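You operate a simulated robot arm through the tools that you are given. There is no shell and no other tool. Be economical: measure what you need, move in short steps, check, and stop when the job is done.

The job below is to be done with a simulated robot arm. You get a single attempt, and the scene is never put back.

## Task
The rug went on too slack: wind it off and roll it up again to the card.
Fine: counter back to nought, set the drag, roll it all up, clamp off, feed bar back.

The check looks at the end state, three seconds after you hand in, the way a careful person would. Anything else that was tipped, shoved, dropped, spilled or broken makes it a failure.

## Robot
A 6-joint arm with a two-finger parallel gripper, fixed in place. Base frame: the origin is at the foot of the arm, x ahead of it, y to its left, z up; the work surface is at about z = 0.78. Readings come in m, rad, newtons and seconds.
With the tool pointing down near the work surface it reaches from about 0.36 to 0.82 m from the base axis. Its first joint turns from -2.897 to 2.897 rad. Payload 3.91 kg.
The TCP is the grasp point between the finger pads, 0.03 m short of the fingertips. In the tool frame z runs along the fingers and y along their closing line. The gripper opens to 0.11 m. The fingers are 0.02 m wide and 0.01 m thick; the gripper's body (0.048 by 0.112 m) begins 0.055 m behind the TCP.
Orientation is that of the tool frame in the base frame, as a unit quaternion [w, x, y, z]. With the fingers straight down and closing along the base's y, the tool's x points along the base's -x, its y along +y and its z along -z.

## Interface
- The arm moves only by the tool drive_tool. Its argument "commands" is a list of rows, each an object (a shift or turn left out is 0, a gripper value left out holds the last) with "linear": the shift along the tool's x, y, z in m, a list of three; "rotation": the turn, a rotation vector about the tool's x, y, z in degrees, a list of three. In form: [{"linear": [dx, dy, dz], "rotation": [ax, ay, az]}, ...]. A call has 1 to 10 rows; each row is the pose to reach, as a shift and turn from the pose commanded when the call began, along the tool's axes at that moment. "claw" is the closure in counts, from 0 (fully open) to 255 (shut), set as the call begins (left out, the last holds). A row lasts 0.2 s, in which the tool goes at most 0.05 m and 0.15 rad; a call with a longer step from one row to the next is refused whole, and so is a gripper value outside its range. Where a pose cannot be reached the arm comes as near as it can. A force on the tool above 50 N (or 10 N above the force at the start of the call, whichever is more), or a blocked arm, ends the call early, and 0.2 s more pass. Each finger travels about 0.045 m/s and halts on what it meets, pressing with about 42 N; the grip force reading is that of the motor and also rises with nothing between the fingers. The clock runs only during rows and for 0.2 s after the last one: add rows that repeat a pose to give the fingers time. The reply holds the time, the measured pose of the TCP, the force on the tool along the base axes, the opening and the grip force, in the units named above and with some noise, with the torque about the TCP (base axes, N m) and any sound that the robot's microphone picked up.
- Cameras (640 x 400 px; columns grow to the right, rows downward): "scene" is fixed at [0.2121, 0.5174, 1.507]; the picture's right is [-0.67, -0.74, 0.00], its down [-0.61, 0.55, -0.58] and it looks along [0.43, -0.38, -0.82] (base axes); focal length 278 px, centre (320, 200). "wrist" rides on the gripper at [0.077, 0.007, -0.114] in the tool frame; the picture's right is [-0.09, 1.00, 0.00], its down [-0.80, -0.07, -0.59] and it looks along [-0.59, -0.05, 0.80] (tool axes); focal length 270 px, centre (320, 200). There is no depth. A picture from a camera that has moved, and an enlarged one, comes with that camera's place and axes in the base frame and with its lens. The place of the scene camera against the robot may be out by one fixed shift of up to 0.025 m in any direction.
- snapshot(camera): a new picture of that camera. No time passes.
- slide_trunk(by): slides the trunk up (or, below 0, down) by that many m; the arm rides with it, the base frame stays. It gives what a move gives, with no picture.
- inspect(camera, box): a new picture of the part [left, top, right, bottom] of that camera's present view, enlarged. No time passes.
- sign_off(): hands the job in; it is judged then, once.

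Work in short steps. Places have to be worked out from the pictures, the camera data and where the tool is seen: move nearer, look again, correct. Check each grasp and each placing, and mend what went wrong. You have 120 turns and 68 pictures in all, those below and enlarged ones among them. Open the gripper and draw the arm clear of the work before you hand the job in, unless the task says otherwise; then end with one line.

The tools are called after ">>>" by a JSON object that holds its "method" and its "body". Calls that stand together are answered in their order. drive_tool: Moves the arm, as the interface text tells. Its arguments: {"type":"object","properties":{"commands":{"type":"array"},"claw":{"type":"number"}},"required":["commands"]} The other tools are called the same way: slide_trunk (by) slides the trunk up or down; snapshot (camera) takes a picture; inspect (camera, box) takes an enlarged picture of a part of a camera's view; sign_off () hands the job in.

At the start:

```text
t: 0.0
tool_pos: [0.3786, 0.2546, 1.1979]
orientation: [0.0, 0.0, 1.0, 0.0]
force: [-0.4, -0.8, -0.4]
wrist_torque: [0.03, -0.01, 0.01]
gripper_width: 0.11
grip_force: 0.1
trunk travel left (down, up): [-0.5, 0.11]
```

scene: 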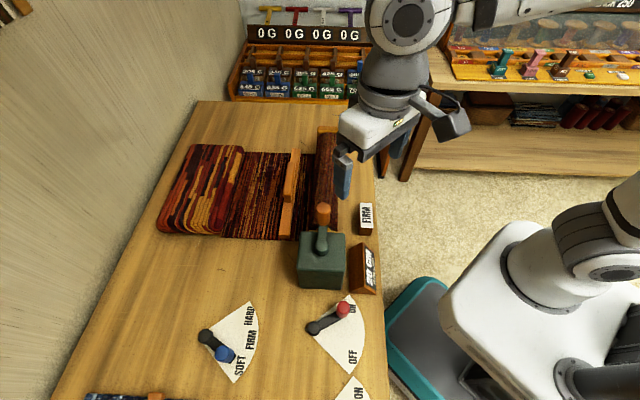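
wrist: 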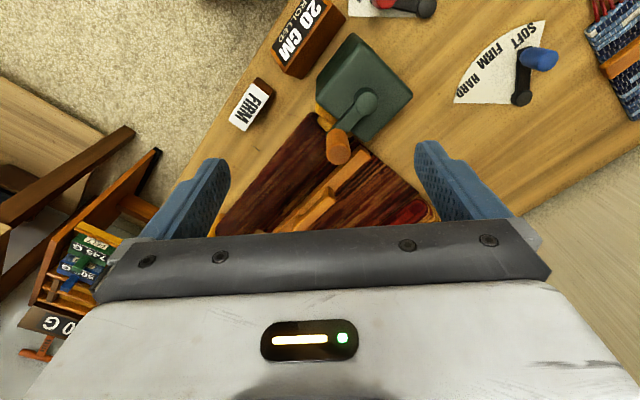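

The scene shows a rug partly rolled on a roller with a crank, a drag dial (SOFT/FIRM/HARD), a clamp lever (ON/OFF), a card "FIRM" and a counter "20 CM". I enlarge these to read them.

>>> {"method": "inspect", "body": {"camera": "scene", "box": [260, 120, 420, 300]}}

>>> {"method": "inspect", "body": {"camera": "scene", "box": [180, 280, 400, 400]}}

>>> {"method": "inspect", "body": {"camera": "wrist", "box": [200, 0, 440, 240]}}

```text
2.22 times, centred on (340, 210) of scene
camera zoom: at [0.2121, 0.5174, 1.507], right [-0.67, -0.74, 0.0], down [-0.61, 0.55, -0.58], along [0.43, -0.38, -0.82], focal length 618 px, centre (276, 178)
```

zoom: 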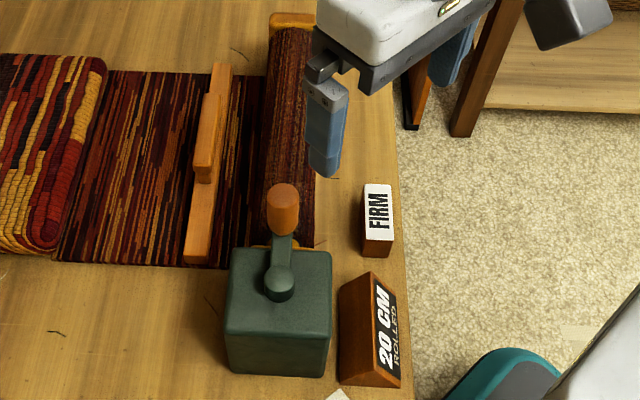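

```text
2.91 times, centred on (290, 340) of scene
camera zoom: at [0.2121, 0.5174, 1.507], right [-0.67, -0.74, 0.0], down [-0.61, 0.55, -0.58], along [0.43, -0.38, -0.82], focal length 809 px, centre (407, -207)
```

zoom: 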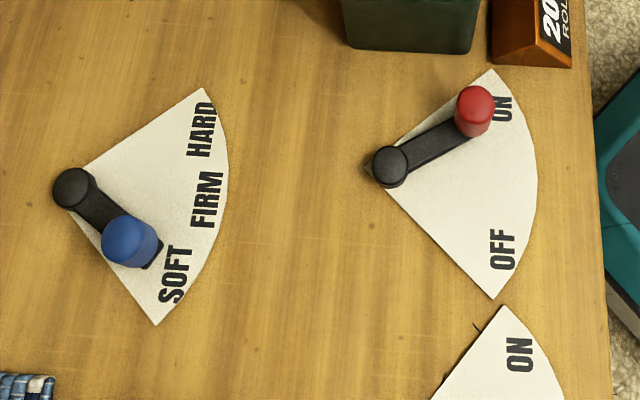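

```text
1.67 times, centred on (320, 120) of wrist
camera zoom: at [0.3022, 0.2616, 1.3117], right [0.09, 1.0, 0.0], down [0.8, -0.07, 0.59], along [0.59, -0.05, -0.8], focal length 450 px, centre (320, 333)
```

zoom: 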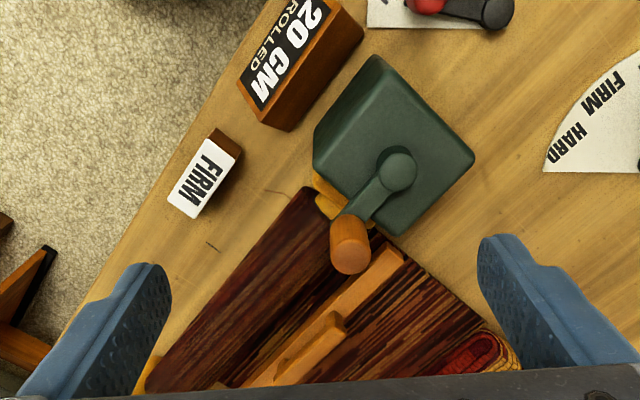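

The crank appears to be a vertical-axis crank at about (0.44, 0.31) with a handle near (0.48, 0.27, 0.94). I swing the wrist camera round toward +y, to see the third fan and the rest of the table.

>>> {"method": "drive_tool", "body": {"commands": [{"linear": [0.013, 0.01, 0], "rotation": [0, 0, -8]}, {"linear": [0.026, 0.02, 0], "rotation": [0, 0, -16]}, {"linear": [0.039, 0.03, 0], "rotation": [0, 0, -24]}, {"linear": [0.052, 0.04, 0], "rotation": [0, 0, -32]}, {"linear": [0.065, 0.05, 0], "rotation": [0, 0, -40]}, {"linear": [0.078, 0.06, 0], "rotation": [0, 0, -48]}, {"linear": [0.091, 0.07, 0], "rotation": [0, 0, -56]}, {"linear": [0.104, 0.08, 0], "rotation": [0, 0, -64]}, {"linear": [0.117, 0.09, 0], "rotation": [0, 0, -72]}, {"linear": [0.13, 0.1, 0], "rotation": [0, 0, -80]}], "claw": 0}}

>>> {"method": "snapshot", "body": {"camera": "wrist"}}

>>> {"method": "snapshot", "body": {"camera": "scene"}}

```text
t: 2.2
tool_pos: [0.2484, 0.3536, 1.1965]
orientation: [0.0, -0.643, 0.765, 0.0]
force: [0.3, 0.3, 0.5]
wrist_torque: [-0.02, -0.02, -0.03]
gripper_width: 0.1102
grip_force: 0.1
trunk travel left (down, up): [-0.5, 0.11]
```

```text
62 pictures are left
camera wrist: at [0.2292, 0.2803, 1.3116], right [-0.97, 0.26, 0.0], down [0.21, 0.78, 0.59], along [0.15, 0.57, -0.8], focal length 270 px, centre (320, 200)
```

wrist: 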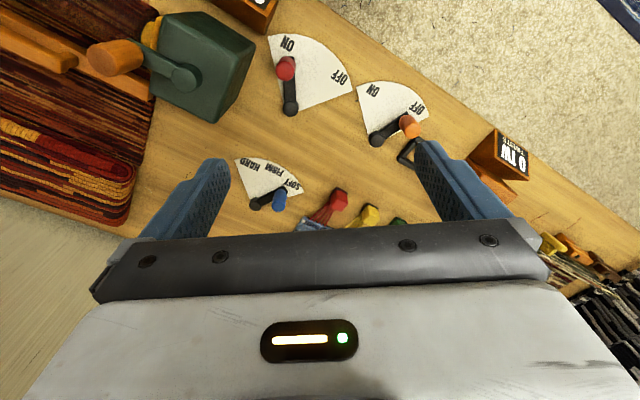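

```text
61 pictures are left
```

scene: 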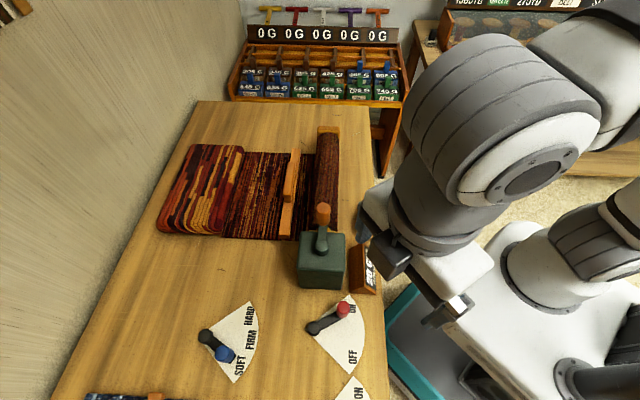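

There's a third orange lever (OFF) and another counter sign further along; I zoom in there to tell whether they belong to this job.

>>> {"method": "inspect", "body": {"camera": "wrist", "box": [230, 20, 550, 220]}}

>>> {"method": "inspect", "body": {"camera": "scene", "box": [150, 120, 390, 300]}}

>>> {"method": "inspect", "body": {"camera": "wrist", "box": [0, 0, 250, 220]}}

```text
2.00 times, centred on (390, 120) of wrist
camera zoom: at [0.2292, 0.2803, 1.3116], right [-0.97, 0.26, 0.0], down [0.21, 0.78, 0.59], along [0.15, 0.57, -0.8], focal length 541 px, centre (180, 360)
```

zoom: 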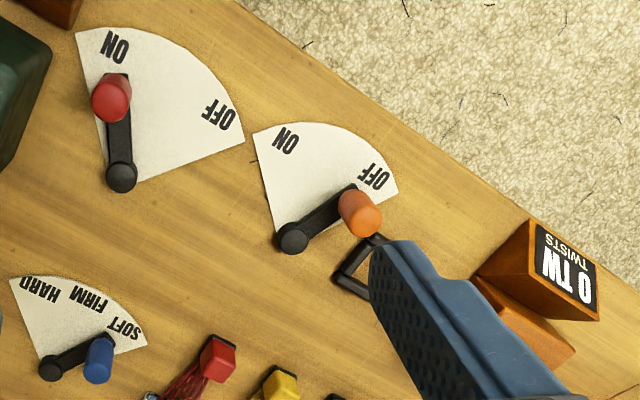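

```text
2.22 times, centred on (270, 210) of scene
camera zoom: at [0.2121, 0.5174, 1.507], right [-0.67, -0.74, 0.0], down [-0.61, 0.55, -0.58], along [0.43, -0.38, -0.82], focal length 618 px, centre (431, 178)
```

zoom: 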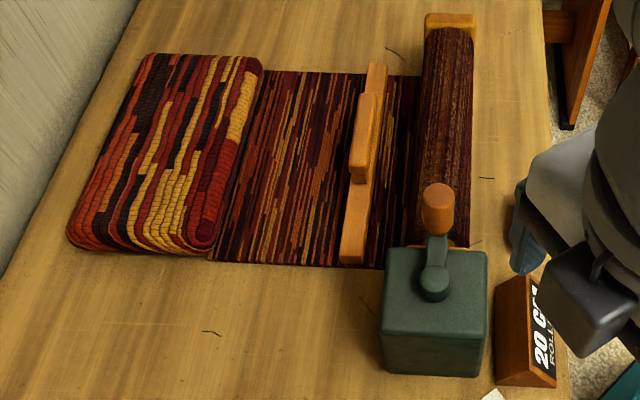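

```text
1.82 times, centred on (125, 110) of wrist
camera zoom: at [0.2292, 0.2803, 1.3116], right [-0.97, 0.26, 0.0], down [0.21, 0.78, 0.59], along [0.15, 0.57, -0.8], focal length 491 px, centre (674, 364)
```

zoom: 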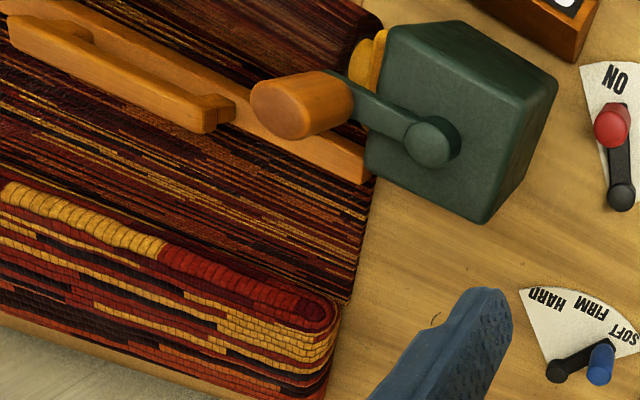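

The orange lever belongs to a separate twister ("0 TWISTS"), so I leave it alone. Next I go over the crank handle for a close look, turning the tool back to its original heading.

>>> {"method": "drive_tool", "body": {"commands": [{"linear": [0.0039, -0.024, 0.0096], "rotation": [0, 0, 8]}, {"linear": [0.0078, -0.048, 0.0192], "rotation": [0, 0, 16]}, {"linear": [0.0116, -0.072, 0.0288], "rotation": [0, 0, 24]}, {"linear": [0.0155, -0.096, 0.0384], "rotation": [0, 0, 32]}, {"linear": [0.0194, -0.12, 0.048], "rotation": [0, 0, 40]}, {"linear": [0.0233, -0.144, 0.0576], "rotation": [0, 0, 48]}, {"linear": [0.0272, -0.168, 0.0672], "rotation": [0, 0, 56]}, {"linear": [0.031, -0.192, 0.0768], "rotation": [0, 0, 64]}, {"linear": [0.0349, -0.216, 0.0864], "rotation": [0, 0, 72]}, {"linear": [0.0388, -0.2405, 0.096], "rotation": [0, 0, 80]}]}}

>>> {"method": "snapshot", "body": {"camera": "wrist"}}

>>> {"method": "snapshot", "body": {"camera": "scene"}}

```text
t: 4.4
tool_pos: [0.4806, 0.2748, 1.1007]
orientation: [0.001, 0.001, 1.0, 0.0]
force: [-0.1, 1.4, -0.3]
wrist_torque: [0.01, 0.01, 0.01]
gripper_width: 0.11
grip_force: 0.0
trunk travel left (down, up): [-0.5, 0.11]
```

```text
57 pictures are left
camera wrist: at [0.4032, 0.2818, 1.2157], right [0.09, 1.0, 0.0], down [0.8, -0.07, 0.59], along [0.59, -0.05, -0.8], focal length 270 px, centre (320, 200)
```

wrist: 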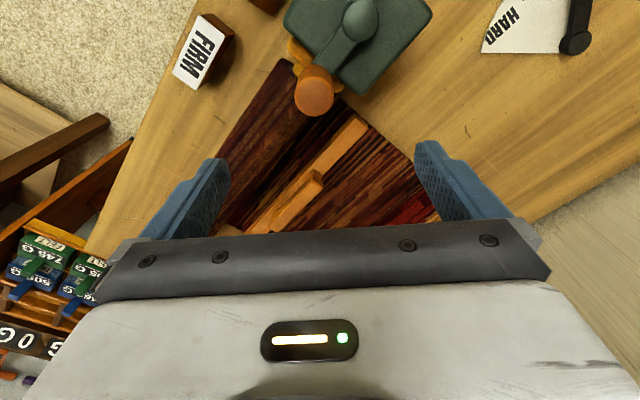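

```text
56 pictures are left
```

scene: 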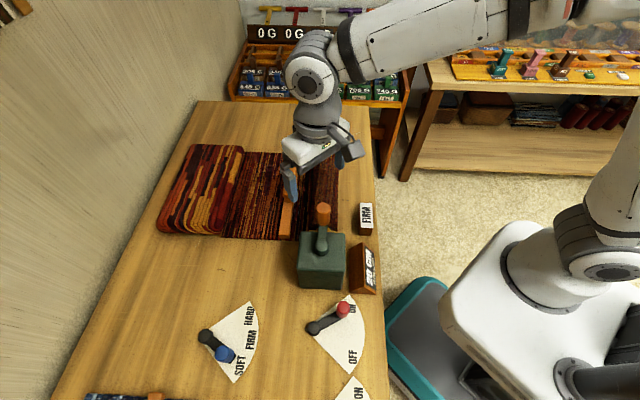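

The handle top triangulates to about (0.470, 0.274, 0.985) and the hub to (0.42, 0.315, 0.937), a crank radius of about 0.065. I go down above the handle and check.

>>> {"method": "drive_tool", "body": {"commands": [{"linear": [0.0053, 0, 0.03]}, {"linear": [0.0106, 0, 0.06]}, {"linear": [0.0106, 0, 0.09]}, {"linear": [0.0106, 0, 0.1]}]}}

>>> {"method": "snapshot", "body": {"camera": "wrist"}}

>>> {"method": "inspect", "body": {"camera": "scene", "box": [250, 140, 410, 300]}}

```text
t: 5.4
tool_pos: [0.4695, 0.2738, 1.0012]
orientation: [0.0, 0.0, 1.0, 0.0]
force: [0.9, -0.2, -0.4]
wrist_torque: [0.04, -0.02, -0.02]
gripper_width: 0.1099
grip_force: 0.0
trunk travel left (down, up): [-0.5, 0.11]
```

```text
55 pictures are left
camera wrist: at [0.3918, 0.2818, 1.1153], right [0.09, 1.0, 0.0], down [0.8, -0.07, 0.59], along [0.59, -0.05, -0.8], focal length 270 px, centre (320, 200)
```

wrist: 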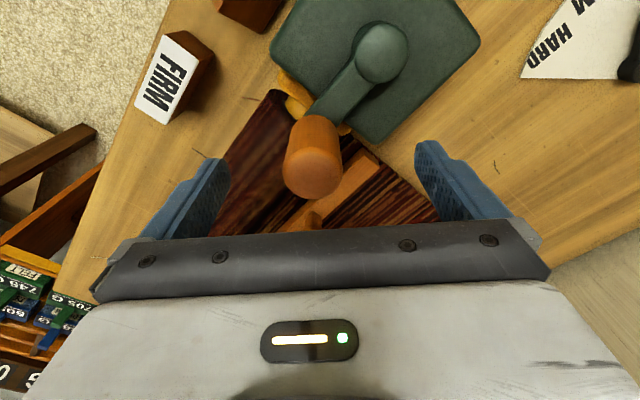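

```text
2.50 times, centred on (330, 220) of scene
camera zoom: at [0.2121, 0.5174, 1.507], right [-0.67, -0.74, 0.0], down [-0.61, 0.55, -0.58], along [0.43, -0.38, -0.82], focal length 695 px, centre (295, 150)
```

zoom: 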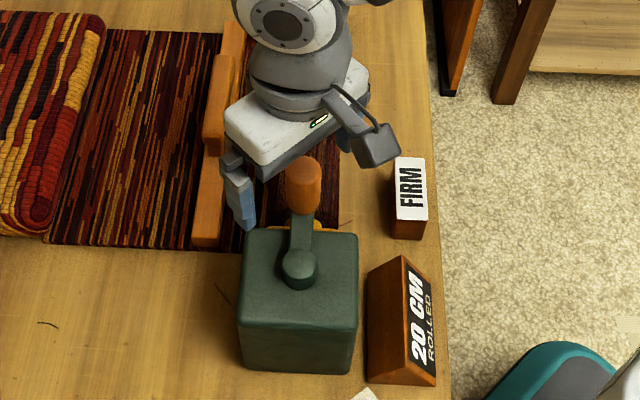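

Refined: handle top at (0.472, 0.272, 0.981), hub at (0.420, 0.319). I lower to z 0.970 and close on the handle.

>>> {"method": "drive_tool", "body": {"commands": [{"linear": [-0.0025, -0.002, 0.015]}, {"linear": [-0.0025, -0.002, 0.031]}]}}

>>> {"method": "drive_tool", "body": {"commands": [{}, {}, {}, {}, {}, {}, {}], "claw": 255}}

>>> {"method": "snapshot", "body": {"camera": "wrist"}}

```text
t: 6.0
tool_pos: [0.4724, 0.2722, 0.9687]
orientation: [0.0, 0.0, 1.0, 0.0]
force: [-0.2, 0.6, -0.3]
wrist_torque: [-0.01, 0.01, -0.01]
gripper_width: 0.1102
grip_force: 0.0
trunk travel left (down, up): [-0.5, 0.11]
```

```text
t: 7.6
tool_pos: [0.4717, 0.2724, 0.9691]
orientation: [0.0, 0.0, 1.0, 0.0]
force: [3.3, -2.5, 0.1]
wrist_torque: [-0.69, -0.14, -0.01]
gripper_width: 0.0319
grip_force: 45.2
trunk travel left (down, up): [-0.5, 0.11]
```

```text
53 pictures are left
camera wrist: at [0.3943, 0.2799, 1.0842], right [0.09, 1.0, 0.0], down [0.8, -0.07, 0.59], along [0.59, -0.05, -0.8], focal length 270 px, centre (320, 200)
```

wrist: 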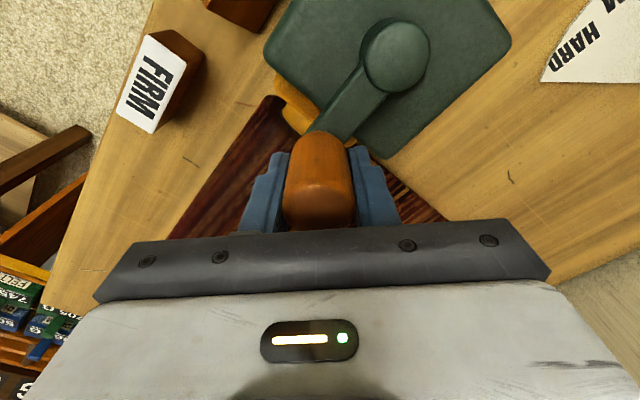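

The handle is gripped (width 0.032). I try a small counter-clockwise turn of 30° to see resistance and the counter's response.

>>> {"method": "drive_tool", "body": {"commands": [{"linear": [-0.0073, 0.0096, 0]}, {"linear": [-0.0128, 0.0203, 0]}, {"linear": [-0.0164, 0.0319, 0]}]}}

>>> {"method": "inspect", "body": {"camera": "scene", "box": [250, 140, 410, 300]}}

```text
t: 8.4
tool_pos: [0.4881, 0.3052, 0.9704]
orientation: [0.0, 0.0, 1.0, 0.0]
force: [-0.1, 0.6, -3.3]
wrist_torque: [-0.67, -0.82, 0.0]
gripper_width: 0.0316
grip_force: 45.8
trunk travel left (down, up): [-0.5, 0.11]
```

```text
2.50 times, centred on (330, 220) of scene
camera zoom: at [0.2121, 0.5174, 1.507], right [-0.67, -0.74, 0.0], down [-0.61, 0.55, -0.58], along [0.43, -0.38, -0.82], focal length 695 px, centre (295, 150)
```

zoom: 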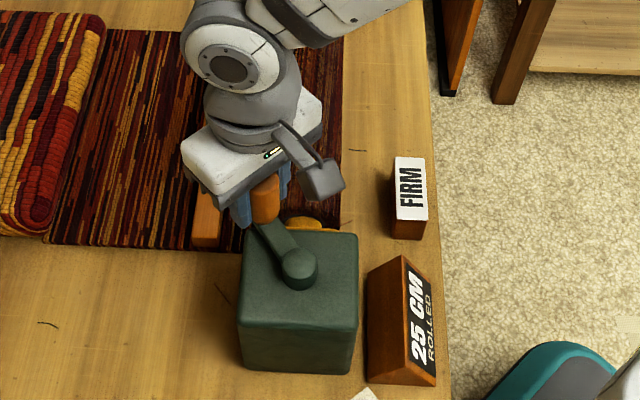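

Counter-clockwise winds on (20→25 cm over about 30°), so I wind off clockwise by 120° and read the counter.

>>> {"method": "drive_tool", "body": {"commands": [{"linear": [0.0061, -0.017, 0]}, {"linear": [0.0164, -0.0319, 0]}, {"linear": [0.0302, -0.0435, 0]}, {"linear": [0.0466, -0.0512, 0]}, {"linear": [0.0643, -0.0544, 0]}, {"linear": [0.0823, -0.0529, 0]}, {"linear": [0.0993, -0.0468, 0]}, {"linear": [0.1142, -0.0365, 0]}]}}

>>> {"method": "snapshot", "body": {"camera": "scene"}}

```text
t: 10.2
tool_pos: [0.3784, 0.271, 0.9695]
orientation: [0.002, 0.0, 1.0, 0.001]
force: [25.5, 27.0, -10.0]
wrist_torque: [-1.48, -0.81, -0.04]
gripper_width: 0.0301
grip_force: 45.1
trunk travel left (down, up): [-0.5, 0.11]
```

```text
51 pictures are left
```

scene: 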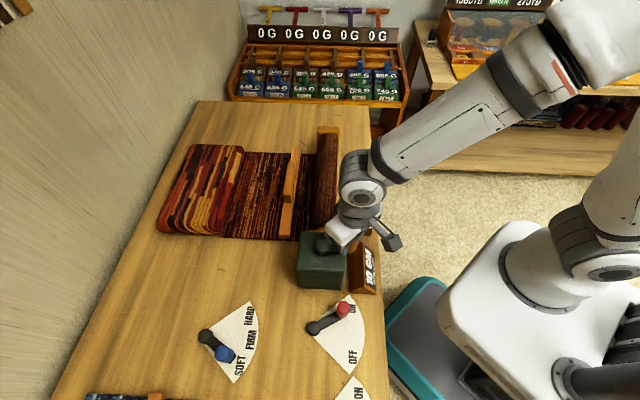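

The force is radial, so my circle was slightly large: a fit of the measured points gives hub (0.4243, 0.3165) and radius 0.0647. I read the counter.

>>> {"method": "inspect", "body": {"camera": "scene", "box": [290, 180, 410, 300]}}

```text
3.33 times, centred on (350, 240) of scene
camera zoom: at [0.2121, 0.5174, 1.507], right [-0.67, -0.74, 0.0], down [-0.61, 0.55, -0.58], along [0.43, -0.38, -0.82], focal length 927 px, centre (220, 67)
```

zoom: 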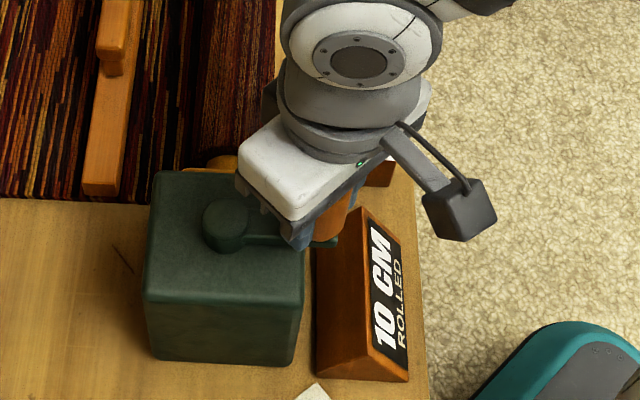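

The counter reads 10 cm. I go on clockwise by 90° on the corrected circle.

>>> {"method": "drive_tool", "body": {"commands": [{"linear": [0.0026, 0.0116, 0]}, {"linear": [0.0082, 0.0214, 0]}, {"linear": [0.0121, 0.032, 0]}, {"linear": [0.0141, 0.0431, 0]}, {"linear": [0.0141, 0.0543, 0]}, {"linear": [0.0121, 0.0654, 0]}, {"linear": [0.0082, 0.076, 0]}, {"linear": [0.0026, 0.0858, 0]}, {"linear": [-0.0047, 0.0944, 0]}]}}

>>> {"method": "inspect", "body": {"camera": "scene", "box": [150, 120, 410, 300]}}

```text
t: 12.2
tool_pos: [0.3799, 0.3598, 0.9701]
orientation: [-0.001, -0.001, 1.0, 0.0]
force: [16.0, -14.9, -0.2]
wrist_torque: [-0.16, -0.35, 0.03]
gripper_width: 0.0303
grip_force: 45.0
trunk travel left (down, up): [-0.5, 0.11]
```

```text
2.22 times, centred on (280, 210) of scene
camera zoom: at [0.2121, 0.5174, 1.507], right [-0.67, -0.74, 0.0], down [-0.61, 0.55, -0.58], along [0.43, -0.38, -0.82], focal length 618 px, centre (409, 178)
```

zoom: 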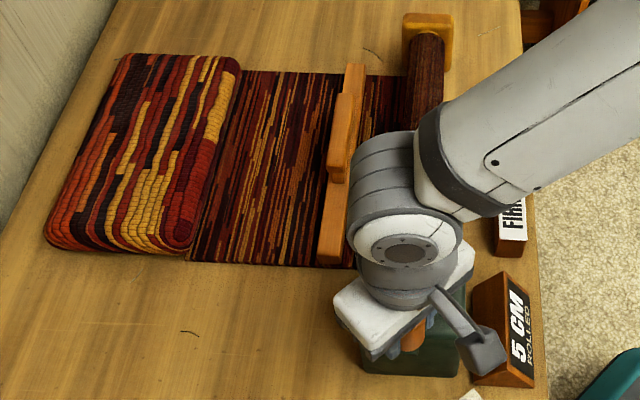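

Now 5 cm after another 90°, with the radial error still a little inward, so I trim the radius to 0.0625. I continue 60° clockwise.

>>> {"method": "drive_tool", "body": {"commands": [{"linear": [-0.0106, 0.005, 0]}, {"linear": [-0.02, 0.0104, 0]}, {"linear": [-0.0302, 0.0142, 0]}, {"linear": [-0.041, 0.0161, 0]}, {"linear": [-0.0518, 0.0161, 0]}, {"linear": [-0.0626, 0.0142, 0]}]}}

>>> {"method": "inspect", "body": {"camera": "scene", "box": [150, 120, 410, 300]}}

```text
t: 13.6
tool_pos: [0.4416, 0.374, 0.9684]
orientation: [-0.001, 0.001, 1.0, 0.0]
force: [-3.8, -16.2, -5.5]
wrist_torque: [1.23, 1.21, 0.04]
gripper_width: 0.0302
grip_force: 44.6
trunk travel left (down, up): [-0.5, 0.11]
```

```text
2.22 times, centred on (280, 210) of scene
camera zoom: at [0.2121, 0.5174, 1.507], right [-0.67, -0.74, 0.0], down [-0.61, 0.55, -0.58], along [0.43, -0.38, -0.82], focal length 618 px, centre (409, 178)
```

zoom: 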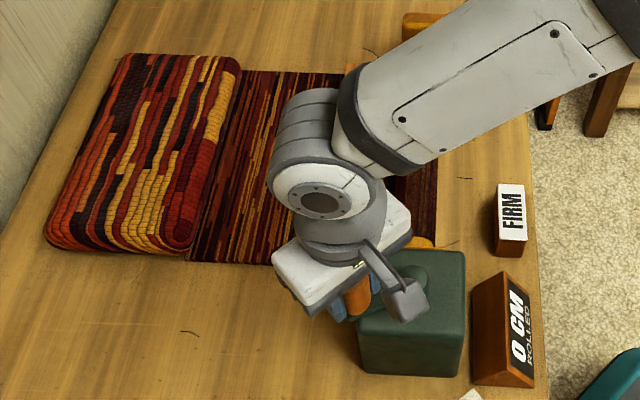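

The counter reads 0 CM. I nudge 10° further to be sure of true zero and feel for a stop, then open the gripper.

>>> {"method": "drive_tool", "body": {"commands": [{"linear": [-0.005, -0.003, 0]}, {"linear": [-0.0098, -0.0057, 0]}]}}

>>> {"method": "drive_tool", "body": {"commands": [{"linear": [0, 0, 0]}, {"linear": [0, 0, 0]}, {"linear": [0, 0, 0]}, {"linear": [0, 0, 0]}, {"linear": [0, 0, -0.04]}, {"linear": [0, 0, -0.08]}, {"linear": [0, 0, -0.1]}], "claw": 0}}

>>> {"method": "snapshot", "body": {"camera": "wrist"}}

>>> {"method": "inspect", "body": {"camera": "scene", "box": [150, 120, 410, 300]}}

```text
t: 14.2
tool_pos: [0.4508, 0.3693, 0.97]
orientation: [-0.001, 0.0, 1.0, -0.001]
force: [-4.7, -9.0, -9.6]
wrist_torque: [0.1, 1.55, 0.0]
gripper_width: 0.0305
grip_force: 45.2
trunk travel left (down, up): [-0.5, 0.11]
```

```text
t: 15.8
tool_pos: [0.4497, 0.3704, 1.0712]
orientation: [0.0, 0.001, 1.0, 0.001]
force: [0.0, 0.0, -0.2]
wrist_torque: [-0.02, 0.01, 0.01]
gripper_width: 0.1101
grip_force: 0.0
trunk travel left (down, up): [-0.5, 0.11]
```

```text
47 pictures are left
camera wrist: at [0.3733, 0.3787, 1.1852], right [0.09, 1.0, 0.0], down [0.8, -0.07, 0.59], along [0.59, -0.05, -0.8], focal length 270 px, centre (320, 200)
```

wrist: 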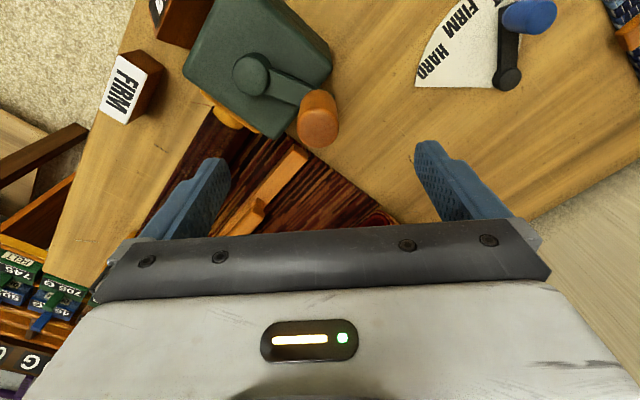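

```text
2.22 times, centred on (280, 210) of scene
camera zoom: at [0.2121, 0.5174, 1.507], right [-0.67, -0.74, 0.0], down [-0.61, 0.55, -0.58], along [0.43, -0.38, -0.82], focal length 618 px, centre (409, 178)
```

zoom: 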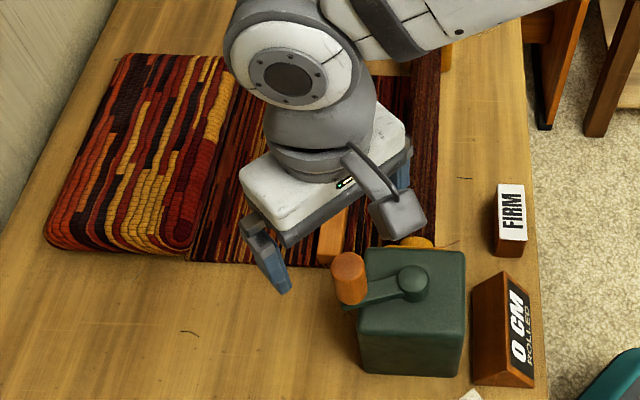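

Counter is 0 and all released. Next the drag lever: knob around (0.409, 0.629, 0.80), pivot about (0.472, 0.637), with FIRM roughly 35° round. I move above it for a closer look.

>>> {"method": "drive_tool", "body": {"commands": [{"linear": [0.007, 0.04, 0]}, {"linear": [0.014, 0.08, 0]}, {"linear": [0.021, 0.12, 0.01]}, {"linear": [0.028, 0.16, 0.03]}, {"linear": [0.035, 0.2, 0.05]}, {"linear": [0.04, 0.24, 0.07]}, {"linear": [0.04, 0.258, 0.09]}]}}

>>> {"method": "snapshot", "body": {"camera": "wrist"}}

>>> {"method": "snapshot", "body": {"camera": "scene"}}

```text
t: 17.4
tool_pos: [0.4103, 0.6294, 0.9808]
orientation: [0.001, 0.001, 1.0, 0.0]
force: [0.3, -0.4, 0.6]
wrist_torque: [0.01, -0.02, -0.02]
gripper_width: 0.1099
grip_force: 0.1
trunk travel left (down, up): [-0.5, 0.11]
```

```text
45 pictures are left
camera wrist: at [0.3329, 0.6368, 1.0945], right [0.09, 1.0, 0.0], down [0.8, -0.07, 0.59], along [0.59, -0.05, -0.8], focal length 270 px, centre (320, 200)
```

wrist: 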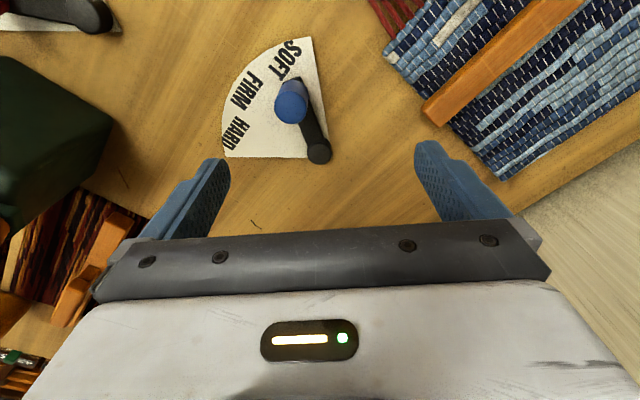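

```text
44 pictures are left
```

scene: 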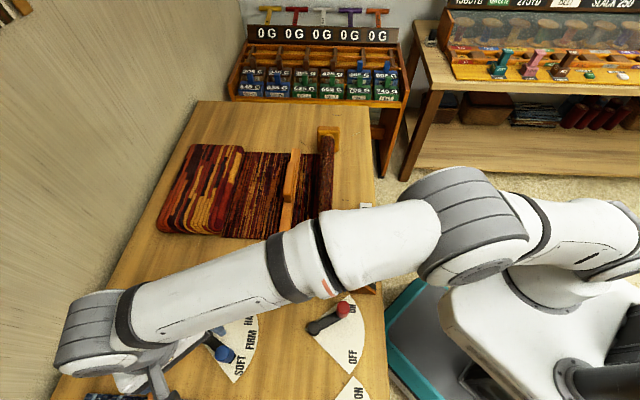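

Combining wrist views: pivot (0.477, 0.6235), knob top (0.411, 0.603, 0.83), and FIRM lies at about 226° versus the lever's 197° now. I lower over the knob.

>>> {"method": "drive_tool", "body": {"commands": [{"linear": [-0.0007, -0.0264, 0.03]}, {"linear": [-0.0007, -0.0264, 0.07]}, {"linear": [-0.0007, -0.0264, 0.11]}]}}

>>> {"method": "snapshot", "body": {"camera": "wrist"}}

```text
t: 18.2
tool_pos: [0.411, 0.6035, 0.8683]
orientation: [0.0, 0.0, 1.0, 0.0]
force: [-0.2, 0.1, -0.1]
wrist_torque: [-0.01, -0.01, -0.02]
gripper_width: 0.1099
grip_force: 0.1
trunk travel left (down, up): [-0.5, 0.11]
```

```text
43 pictures are left
camera wrist: at [0.3341, 0.6106, 0.9839], right [0.09, 1.0, 0.0], down [0.8, -0.07, 0.59], along [0.59, -0.05, -0.8], focal length 270 px, centre (320, 200)
```

wrist: 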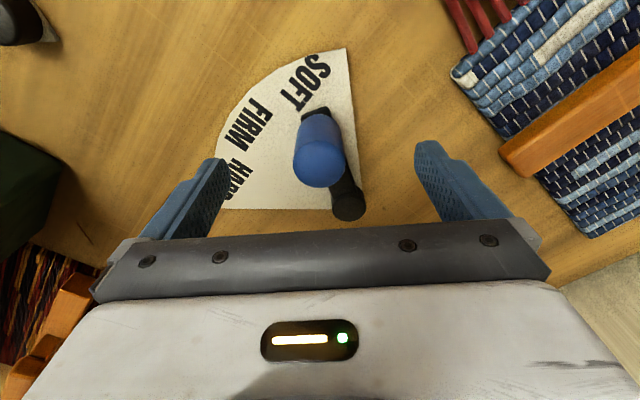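

Knob top at about (0.409, 0.6045, 0.85). I lower to z 0.845 and grip it.

>>> {"method": "drive_tool", "body": {"commands": [{"linear": [0.002, 0.001, 0.023]}, {"linear": [0.002, 0.001, 0.023]}]}}

>>> {"method": "drive_tool", "body": {"commands": [{}, {}, {}, {}, {}, {}, {}], "claw": 255}}

```text
t: 18.8
tool_pos: [0.4087, 0.6034, 0.846]
orientation: [0.0, 0.0, 1.0, 0.001]
force: [-0.3, 0.7, 0.3]
wrist_torque: [-0.01, -0.02, -0.03]
gripper_width: 0.1101
grip_force: 0.1
trunk travel left (down, up): [-0.5, 0.11]
```

```text
t: 20.4
tool_pos: [0.4089, 0.603, 0.8472]
orientation: [-0.001, 0.0, 1.0, 0.001]
force: [-0.5, -4.0, -1.7]
wrist_torque: [0.67, -0.02, 0.01]
gripper_width: 0.0296
grip_force: 44.9
trunk travel left (down, up): [-0.5, 0.11]
```

Grip is firm. I swing the lever about 29° towards FIRM and look.

>>> {"method": "drive_tool", "body": {"commands": [{"linear": [-0.002, -0.0055, 0]}, {"linear": [-0.0044, -0.011, 0]}, {"linear": [-0.0073, -0.0162, 0]}, {"linear": [-0.0105, -0.0211, 0]}, {"linear": [-0.0142, -0.0258, 0]}, {"linear": [-0.0184, -0.0302, 0]}, {"linear": [-0.0184, -0.0302, 0]}]}}

>>> {"method": "snapshot", "body": {"camera": "wrist"}}

```text
t: 22.0
tool_pos: [0.4274, 0.5745, 0.8466]
orientation: [0.0, 0.0, 1.0, -0.001]
force: [-7.5, 11.2, 0.6]
wrist_torque: [0.25, 0.24, 0.93]
gripper_width: 0.029
grip_force: 44.9
trunk travel left (down, up): [-0.5, 0.11]
```

```text
42 pictures are left
camera wrist: at [0.35, 0.5814, 0.9615], right [0.09, 1.0, 0.0], down [0.8, -0.07, 0.59], along [0.59, -0.05, -0.8], focal length 270 px, centre (320, 200)
```

wrist: 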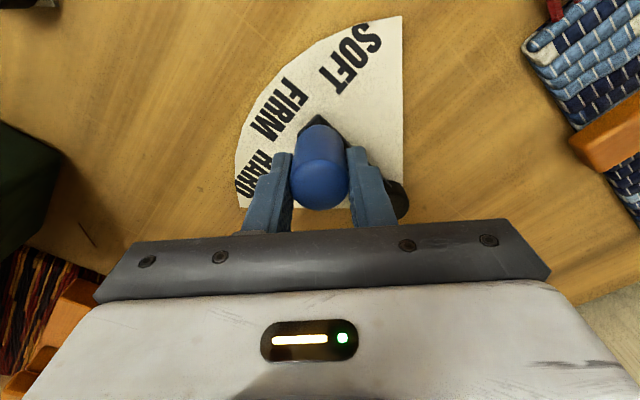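

The lever tip looks a few degrees short of FIRM's centre (about 220° vs 226.5°). I push about 6° more, release and look.

>>> {"method": "drive_tool", "body": {"commands": [{"linear": [-0.0027, -0.0026, 0]}, {"linear": [-0.0053, -0.0051, 0]}, {"linear": [-0.0053, -0.0051, 0]}]}}

>>> {"method": "drive_tool", "body": {"commands": [{}, {}, {}, {}, {}, {"linear": [0, 0, -0.03]}, {"linear": [0.02, 0, -0.07]}], "claw": 0}}

>>> {"method": "inspect", "body": {"camera": "wrist", "box": [200, 0, 440, 220]}}

```text
t: 22.8
tool_pos: [0.4331, 0.5696, 0.8467]
orientation: [0.0, 0.0, 1.0, 0.001]
force: [-5.3, 10.5, 1.5]
wrist_torque: [0.69, 0.02, 0.68]
gripper_width: 0.0294
grip_force: 44.9
trunk travel left (down, up): [-0.5, 0.11]
```

```text
t: 24.4
tool_pos: [0.4129, 0.5668, 0.9186]
orientation: [0.0, 0.0, 1.0, -0.001]
force: [-0.6, 0.2, -0.7]
wrist_torque: [-0.01, -0.03, -0.01]
gripper_width: 0.1099
grip_force: 0.1
trunk travel left (down, up): [-0.5, 0.11]
```

```text
1.82 times, centred on (320, 110) of wrist
camera zoom: at [0.3354, 0.5739, 1.0325], right [0.09, 1.0, 0.0], down [0.8, -0.07, 0.59], along [0.59, -0.05, -0.8], focal length 491 px, centre (320, 364)
```

zoom: 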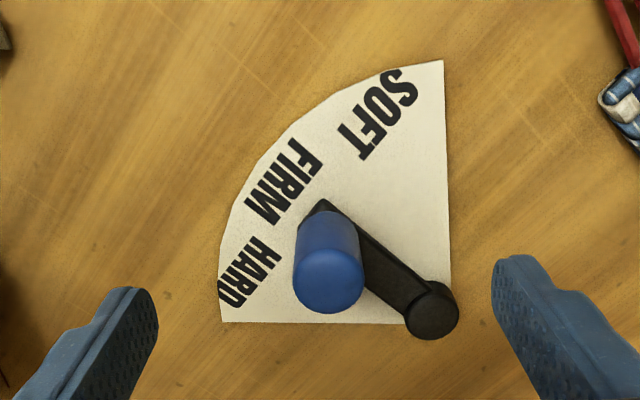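

The lever points within about 3° of the middle of FIRM and stays there. Now I return above the crank handle at about (0.451, 0.370).

>>> {"method": "drive_tool", "body": {"commands": [{"linear": [0, 0, -0.05]}, {"linear": [-0.005, -0.02, -0.09]}, {"linear": [-0.012, -0.06, -0.11]}, {"linear": [-0.02, -0.105, -0.11]}, {"linear": [-0.028, -0.15, -0.11]}, {"linear": [-0.038, -0.197, -0.11]}, {"linear": [-0.038, -0.197, -0.09]}]}}

>>> {"method": "snapshot", "body": {"camera": "wrist"}}

```text
t: 26.0
tool_pos: [0.4514, 0.3704, 1.0064]
orientation: [0.0, 0.0, 1.0, -0.001]
force: [-0.5, 0.3, -0.8]
wrist_torque: [-0.02, 0.02, 0.03]
gripper_width: 0.1098
grip_force: 0.1
trunk travel left (down, up): [-0.5, 0.11]
```

```text
40 pictures are left
camera wrist: at [0.3742, 0.3768, 1.1207], right [0.09, 1.0, 0.0], down [0.8, -0.07, 0.59], along [0.59, -0.05, -0.8], focal length 270 px, centre (320, 200)
```

wrist: 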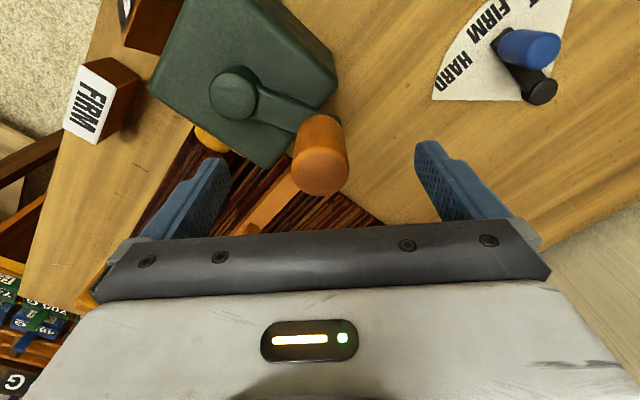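

Handle alignment matches the earlier grasp. I lower, grip it, and start winding on counter-clockwise.

>>> {"method": "drive_tool", "body": {"commands": [{"linear": [-0.001, 0, 0.02]}, {"linear": [-0.001, 0, 0.037]}]}}

>>> {"method": "drive_tool", "body": {"commands": [{}, {}, {}, {}, {}, {}, {}], "claw": 255}}

>>> {"method": "drive_tool", "body": {"commands": [{"linear": [0.0247, 0.0064, 0]}, {"linear": [0.0499, 0.0023, 0]}, {"linear": [0.0713, -0.0118, 0]}, {"linear": [0.0851, -0.0334, 0]}, {"linear": [0.0889, -0.0586, 0]}, {"linear": [0.0821, -0.0833, 0]}, {"linear": [0.0659, -0.1031, 0]}, {"linear": [0.043, -0.1145, 0]}, {"linear": [0.0175, -0.1157, 0]}, {"linear": [-0.0064, -0.1063, 0]}]}}

>>> {"method": "snapshot", "body": {"camera": "scene"}}

```text
t: 26.6
tool_pos: [0.4528, 0.3711, 0.9694]
orientation: [0.0, -0.001, 1.0, 0.0]
force: [-0.3, 0.8, -0.3]
wrist_torque: [0.0, 0.0, -0.02]
gripper_width: 0.1103
grip_force: 0.1
trunk travel left (down, up): [-0.5, 0.11]
```

```text
t: 28.2
tool_pos: [0.452, 0.3707, 0.9703]
orientation: [0.0, 0.0, 1.0, 0.0]
force: [-1.8, -4.7, -2.4]
wrist_torque: [0.19, 0.13, 0.0]
gripper_width: 0.0309
grip_force: 44.6
trunk travel left (down, up): [-0.5, 0.11]
```

```text
t: 30.4
tool_pos: [0.4607, 0.2654, 0.9695]
orientation: [0.001, 0.0, 1.0, 0.001]
force: [6.6, -6.6, -15.6]
wrist_torque: [-0.84, 0.06, 0.03]
gripper_width: 0.0303
grip_force: 45.3
trunk travel left (down, up): [-0.5, 0.11]
```

```text
39 pictures are left
```

scene: 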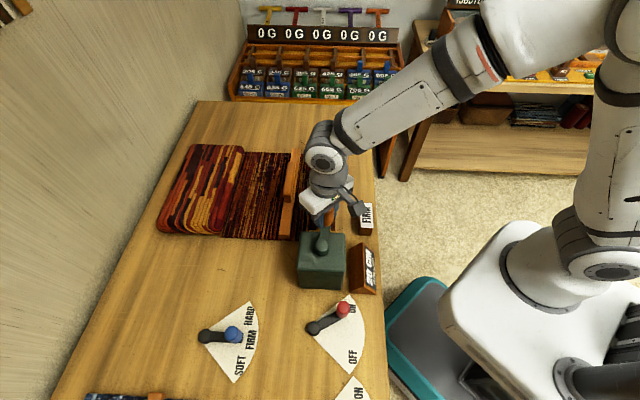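

Good, moving smoothly. I inspect the counter and the drag lever from the scene camera.

>>> {"method": "inspect", "body": {"camera": "scene", "box": [180, 200, 400, 390]}}

```text
2.11 times, centred on (290, 295) of scene
camera zoom: at [0.2121, 0.5174, 1.507], right [-0.67, -0.74, 0.0], down [-0.61, 0.55, -0.58], along [0.43, -0.38, -0.82], focal length 585 px, centre (383, 0)
```

zoom: 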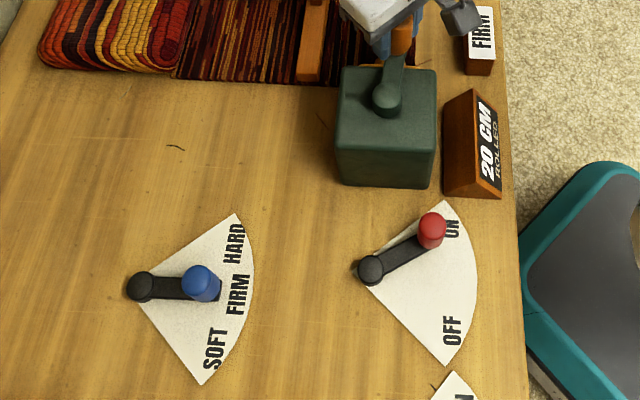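

Counter reads 20 and the lever points at FIRM from this view also. I continue winding a further 240°.

>>> {"method": "drive_tool", "body": {"commands": [{"linear": [-0.0179, 0.0182, 0]}, {"linear": [-0.0269, 0.0421, 0]}, {"linear": [-0.0254, 0.0676, 0]}, {"linear": [-0.0136, 0.0903, 0]}, {"linear": [0.0064, 0.1063, 0]}, {"linear": [0.0311, 0.1127, 0]}, {"linear": [0.0563, 0.1086, 0]}, {"linear": [0.0777, 0.0945, 0]}, {"linear": [0.0915, 0.0729, 0]}, {"linear": [0.0953, 0.0477, 0]}]}}

>>> {"method": "inspect", "body": {"camera": "scene", "box": [150, 120, 410, 300]}}

```text
t: 32.6
tool_pos: [0.3618, 0.3106, 0.9708]
orientation: [0.0, -0.001, 1.0, 0.0]
force: [-7.5, -1.9, 1.7]
wrist_torque: [0.81, -0.04, -0.01]
gripper_width: 0.0303
grip_force: 44.8
trunk travel left (down, up): [-0.5, 0.11]
```

```text
2.22 times, centred on (280, 210) of scene
camera zoom: at [0.2121, 0.5174, 1.507], right [-0.67, -0.74, 0.0], down [-0.61, 0.55, -0.58], along [0.43, -0.38, -0.82], focal length 618 px, centre (409, 178)
```

zoom: 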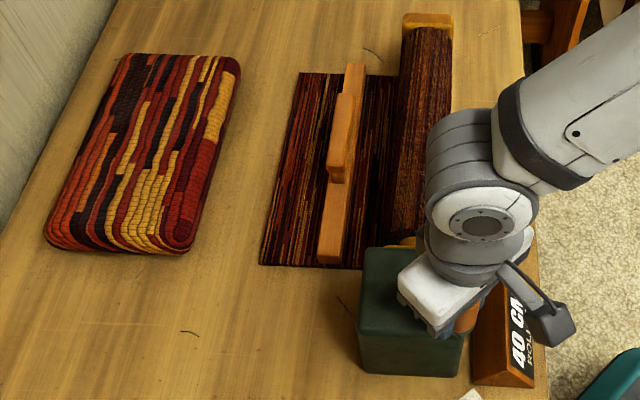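

40 cm on, and the loose tail is moving in as expected (the pile at left is another rug). I wind another 192°.

>>> {"method": "drive_tool", "body": {"commands": [{"linear": [-0.0068, -0.0247, 0]}, {"linear": [-0.023, -0.0445, 0]}, {"linear": [-0.0459, -0.0559, 0]}, {"linear": [-0.0714, -0.0571, 0]}, {"linear": [-0.0953, -0.0477, 0]}, {"linear": [-0.1132, -0.0295, 0]}, {"linear": [-0.1222, -0.0056, 0]}, {"linear": [-0.1207, 0.0199, 0]}]}}

>>> {"method": "inspect", "body": {"camera": "scene", "box": [150, 120, 410, 300]}}

```text
t: 34.4
tool_pos: [0.4837, 0.333, 0.9704]
orientation: [-0.001, 0.0, 1.0, -0.001]
force: [-8.4, -2.4, -12.6]
wrist_torque: [0.73, -1.64, -0.02]
gripper_width: 0.0305
grip_force: 45.0
trunk travel left (down, up): [-0.5, 0.11]
```

```text
2.22 times, centred on (280, 210) of scene
camera zoom: at [0.2121, 0.5174, 1.507], right [-0.67, -0.74, 0.0], down [-0.61, 0.55, -0.58], along [0.43, -0.38, -0.82], focal length 618 px, centre (409, 178)
```

zoom: 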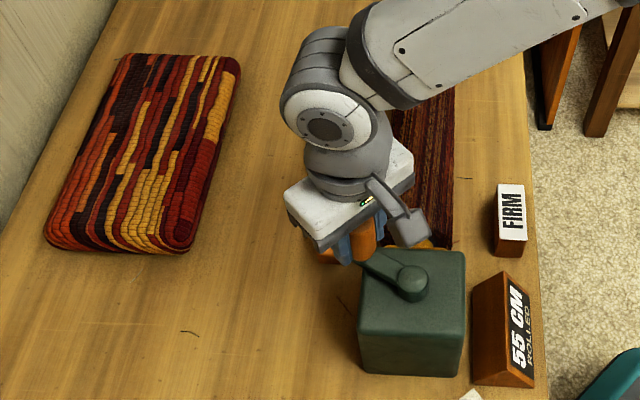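

55 cm; the tail is now near the bar. I wind 96° more and check.

>>> {"method": "drive_tool", "body": {"commands": [{"linear": [0.0118, 0.0227, 0]}, {"linear": [0.0318, 0.0387, 0]}, {"linear": [0.0565, 0.0451, 0]}, {"linear": [0.0817, 0.041, 0]}]}}

>>> {"method": "inspect", "body": {"camera": "scene", "box": [150, 120, 410, 300]}}

```text
t: 35.1
tool_pos: [0.4575, 0.3641, 0.9689]
orientation: [0.005, 0.003, 1.0, -0.001]
force: [22.0, -17.4, -9.5]
wrist_torque: [0.83, -0.77, 0.02]
gripper_width: 0.0306
grip_force: 44.3
trunk travel left (down, up): [-0.5, 0.11]
stopped in row 3: the force on the tool passed its limit at 78 N (the readings are from after the stop); the commanded pose is now the measured one
```

```text
2.22 times, centred on (280, 210) of scene
camera zoom: at [0.2121, 0.5174, 1.507], right [-0.67, -0.74, 0.0], down [-0.61, 0.55, -0.58], along [0.43, -0.38, -0.82], focal length 618 px, centre (409, 178)
```

zoom: 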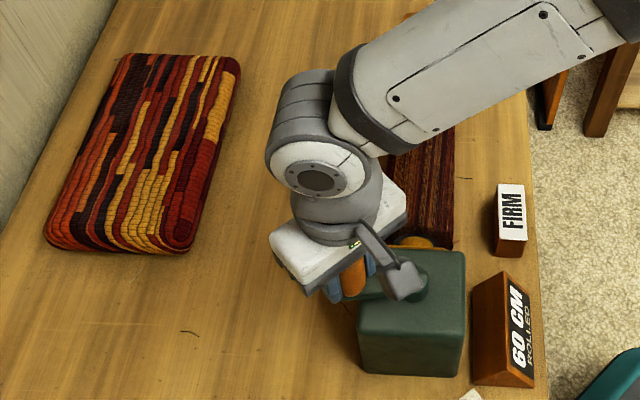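

A hard stop at 60 CM: fully rolled. I release, lift away and look at the roll and feed bar.

>>> {"method": "drive_tool", "body": {"commands": [{}, {}, {}, {}, {}, {"linear": [0, 0, -0.04]}, {"linear": [0, 0, -0.08]}, {"linear": [0.03, 0, -0.12]}, {"linear": [0.06, 0, -0.16]}], "claw": 0}}

>>> {"method": "snapshot", "body": {"camera": "wrist"}}

>>> {"method": "snapshot", "body": {"camera": "scene"}}

```text
t: 37.1
tool_pos: [0.3899, 0.3686, 1.1306]
orientation: [0.005, 0.001, 1.0, -0.002]
force: [0.4, -0.2, -0.9]
wrist_torque: [0.01, -0.04, -0.05]
gripper_width: 0.11
grip_force: 0.1
trunk travel left (down, up): [-0.5, 0.11]
```

```text
34 pictures are left
camera wrist: at [0.312, 0.3763, 1.2457], right [0.09, 1.0, 0.0], down [0.79, -0.07, 0.6], along [0.6, -0.06, -0.8], focal length 270 px, centre (320, 200)
```

wrist: 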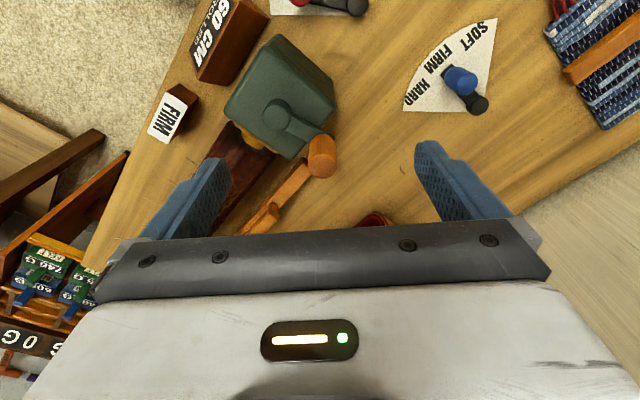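

```text
33 pictures are left
```

scene: 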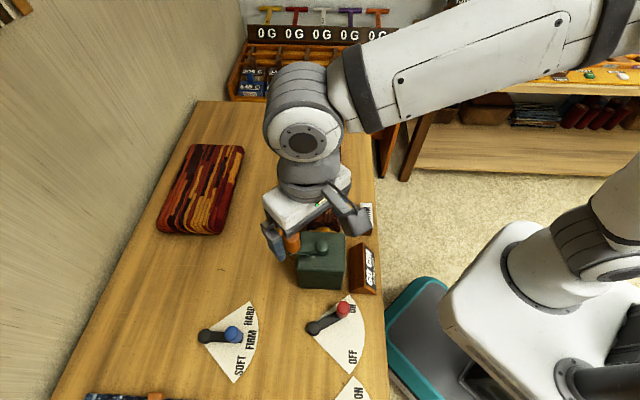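

Rug fully rolled, bar uncovered. Next the red clamp lever: knob about (0.303, 0.349), pivot (0.323, 0.421), OFF about 61° clockwise. I move over it to refine.

>>> {"method": "drive_tool", "body": {"commands": [{"linear": [0.03, -0.007, 0]}, {"linear": [0.06, -0.013, 0.02]}, {"linear": [0.087, -0.0196, 0.06]}, {"linear": [0.087, -0.0196, 0.1]}, {"linear": [0.087, -0.0196, 0.14]}, {"linear": [0.087, -0.0196, 0.17]}]}}

>>> {"method": "snapshot", "body": {"camera": "wrist"}}

```text
t: 38.5
tool_pos: [0.3063, 0.3483, 0.9608]
orientation: [0.006, 0.001, 1.0, -0.002]
force: [0.6, -0.3, -0.3]
wrist_torque: [0.0, -0.03, -0.03]
gripper_width: 0.1099
grip_force: 0.1
trunk travel left (down, up): [-0.5, 0.11]
```

```text
32 pictures are left
camera wrist: at [0.2268, 0.3573, 1.0737], right [0.09, 1.0, 0.0], down [0.79, -0.07, 0.6], along [0.6, -0.06, -0.8], focal length 270 px, centre (320, 200)
```

wrist: 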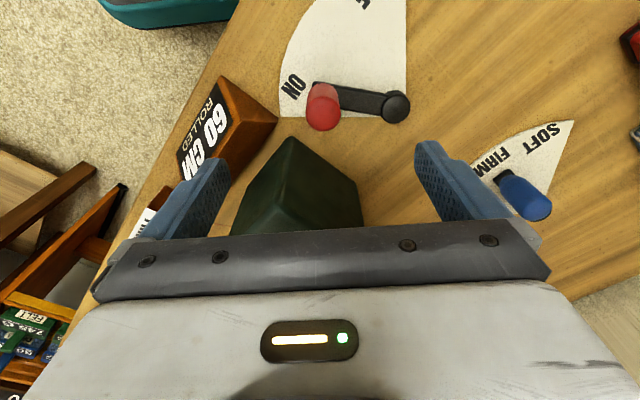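

Knob at about (0.307, 0.350), pivot (0.323, 0.423). A finger on the −y side would hit the counter sign, so I yaw the gripper −70° to close roughly along x instead.

>>> {"method": "drive_tool", "body": {"commands": [{"rotation": [0, 0, 8]}, {"rotation": [0, 0, 16]}, {"rotation": [0, 0, 24]}, {"rotation": [0, 0, 32]}, {"rotation": [0, 0, 40]}, {"rotation": [0, 0, 48]}, {"rotation": [0, 0, 56]}, {"rotation": [0, 0, 64]}, {"rotation": [0, 0, 70]}]}}

>>> {"method": "snapshot", "body": {"camera": "wrist"}}

```text
t: 40.5
tool_pos: [0.3059, 0.3497, 0.9601]
orientation: [0.004, 0.576, 0.817, 0.002]
force: [0.1, -0.2, 0.4]
wrist_torque: [0.01, 0.01, 0.02]
gripper_width: 0.1102
grip_force: 0.0
trunk travel left (down, up): [-0.5, 0.11]
```

```text
31 pictures are left
camera wrist: at [0.2851, 0.4248, 1.074], right [0.97, 0.25, 0.01], down [0.2, -0.78, 0.6], along [0.16, -0.58, -0.8], focal length 270 px, centre (320, 200)
```

wrist: 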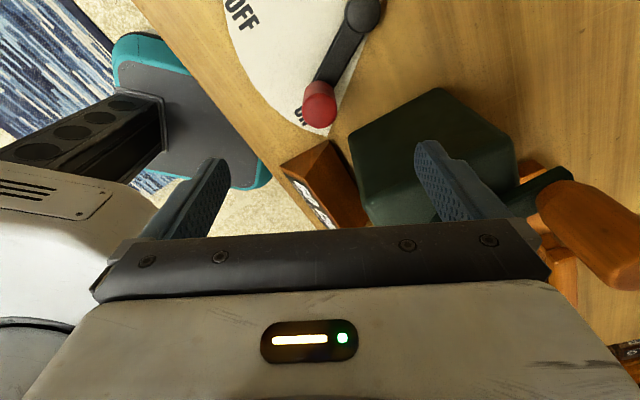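

View agrees: knob (0.3095, 0.349), block edge and counter are clear of both fingers. I descend to z 0.848 and grip.

>>> {"method": "drive_tool", "body": {"commands": [{"linear": [-0.0019, 0.0032, 0.03]}, {"linear": [-0.0019, 0.0032, 0.06]}, {"linear": [-0.0019, 0.0032, 0.09]}, {"linear": [-0.0019, 0.0032, 0.112]}]}}

>>> {"method": "drive_tool", "body": {"commands": [{}, {}, {}, {}, {}, {}, {}], "claw": 255}}

>>> {"method": "snapshot", "body": {"camera": "wrist"}}

```text
t: 41.5
tool_pos: [0.3101, 0.3483, 0.8471]
orientation: [0.005, 0.575, 0.818, 0.002]
force: [0.3, 0.1, 0.5]
wrist_torque: [-0.02, 0.0, -0.02]
gripper_width: 0.1099
grip_force: 0.1
trunk travel left (down, up): [-0.5, 0.11]
```

```text
t: 43.1
tool_pos: [0.306, 0.347, 0.8475]
orientation: [0.006, 0.575, 0.818, -0.001]
force: [-23.3, -2.8, -3.5]
wrist_torque: [-0.42, 1.54, 0.48]
gripper_width: 0.0287
grip_force: 45.0
trunk travel left (down, up): [-0.5, 0.11]
```

```text
30 pictures are left
camera wrist: at [0.2867, 0.4229, 0.9618], right [0.97, 0.26, 0.01], down [0.2, -0.77, 0.6], along [0.16, -0.58, -0.8], focal length 270 px, centre (320, 200)
```

wrist: 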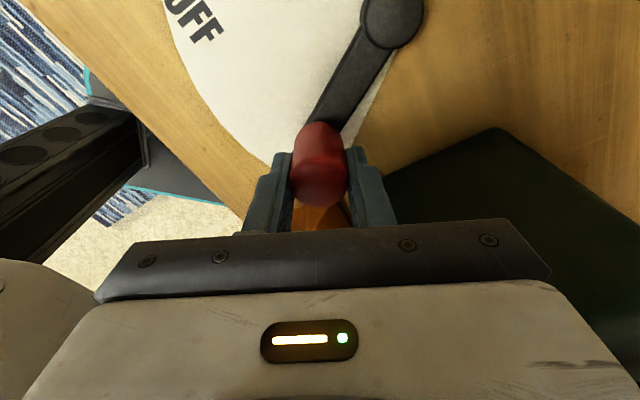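

The clamp knob is held. I swing it about 60° clockwise toward OFF.

>>> {"method": "drive_tool", "body": {"commands": [{"linear": [0.0107, -0.0122, 0]}, {"linear": [0.0204, -0.0209, 0]}, {"linear": [0.0314, -0.0278, 0]}, {"linear": [0.0435, -0.0326, 0]}, {"linear": [0.0562, -0.0354, 0]}, {"linear": [0.0691, -0.0358, 0]}, {"linear": [0.0691, -0.0358, 0]}]}}

>>> {"method": "snapshot", "body": {"camera": "wrist"}}

```text
t: 44.7
tool_pos: [0.2532, 0.4018, 0.848]
orientation: [0.005, 0.575, 0.818, 0.004]
force: [5.2, -3.5, 7.5]
wrist_torque: [-0.55, 1.12, -0.26]
gripper_width: 0.0295
grip_force: 45.4
trunk travel left (down, up): [-0.5, 0.11]
```

```text
29 pictures are left
camera wrist: at [0.2325, 0.4772, 0.9624], right [0.97, 0.25, 0.01], down [0.2, -0.78, 0.6], along [0.16, -0.57, -0.8], focal length 270 px, centre (320, 200)
```

wrist: 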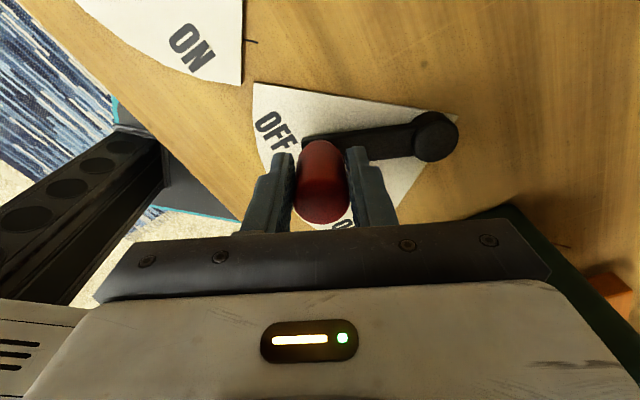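

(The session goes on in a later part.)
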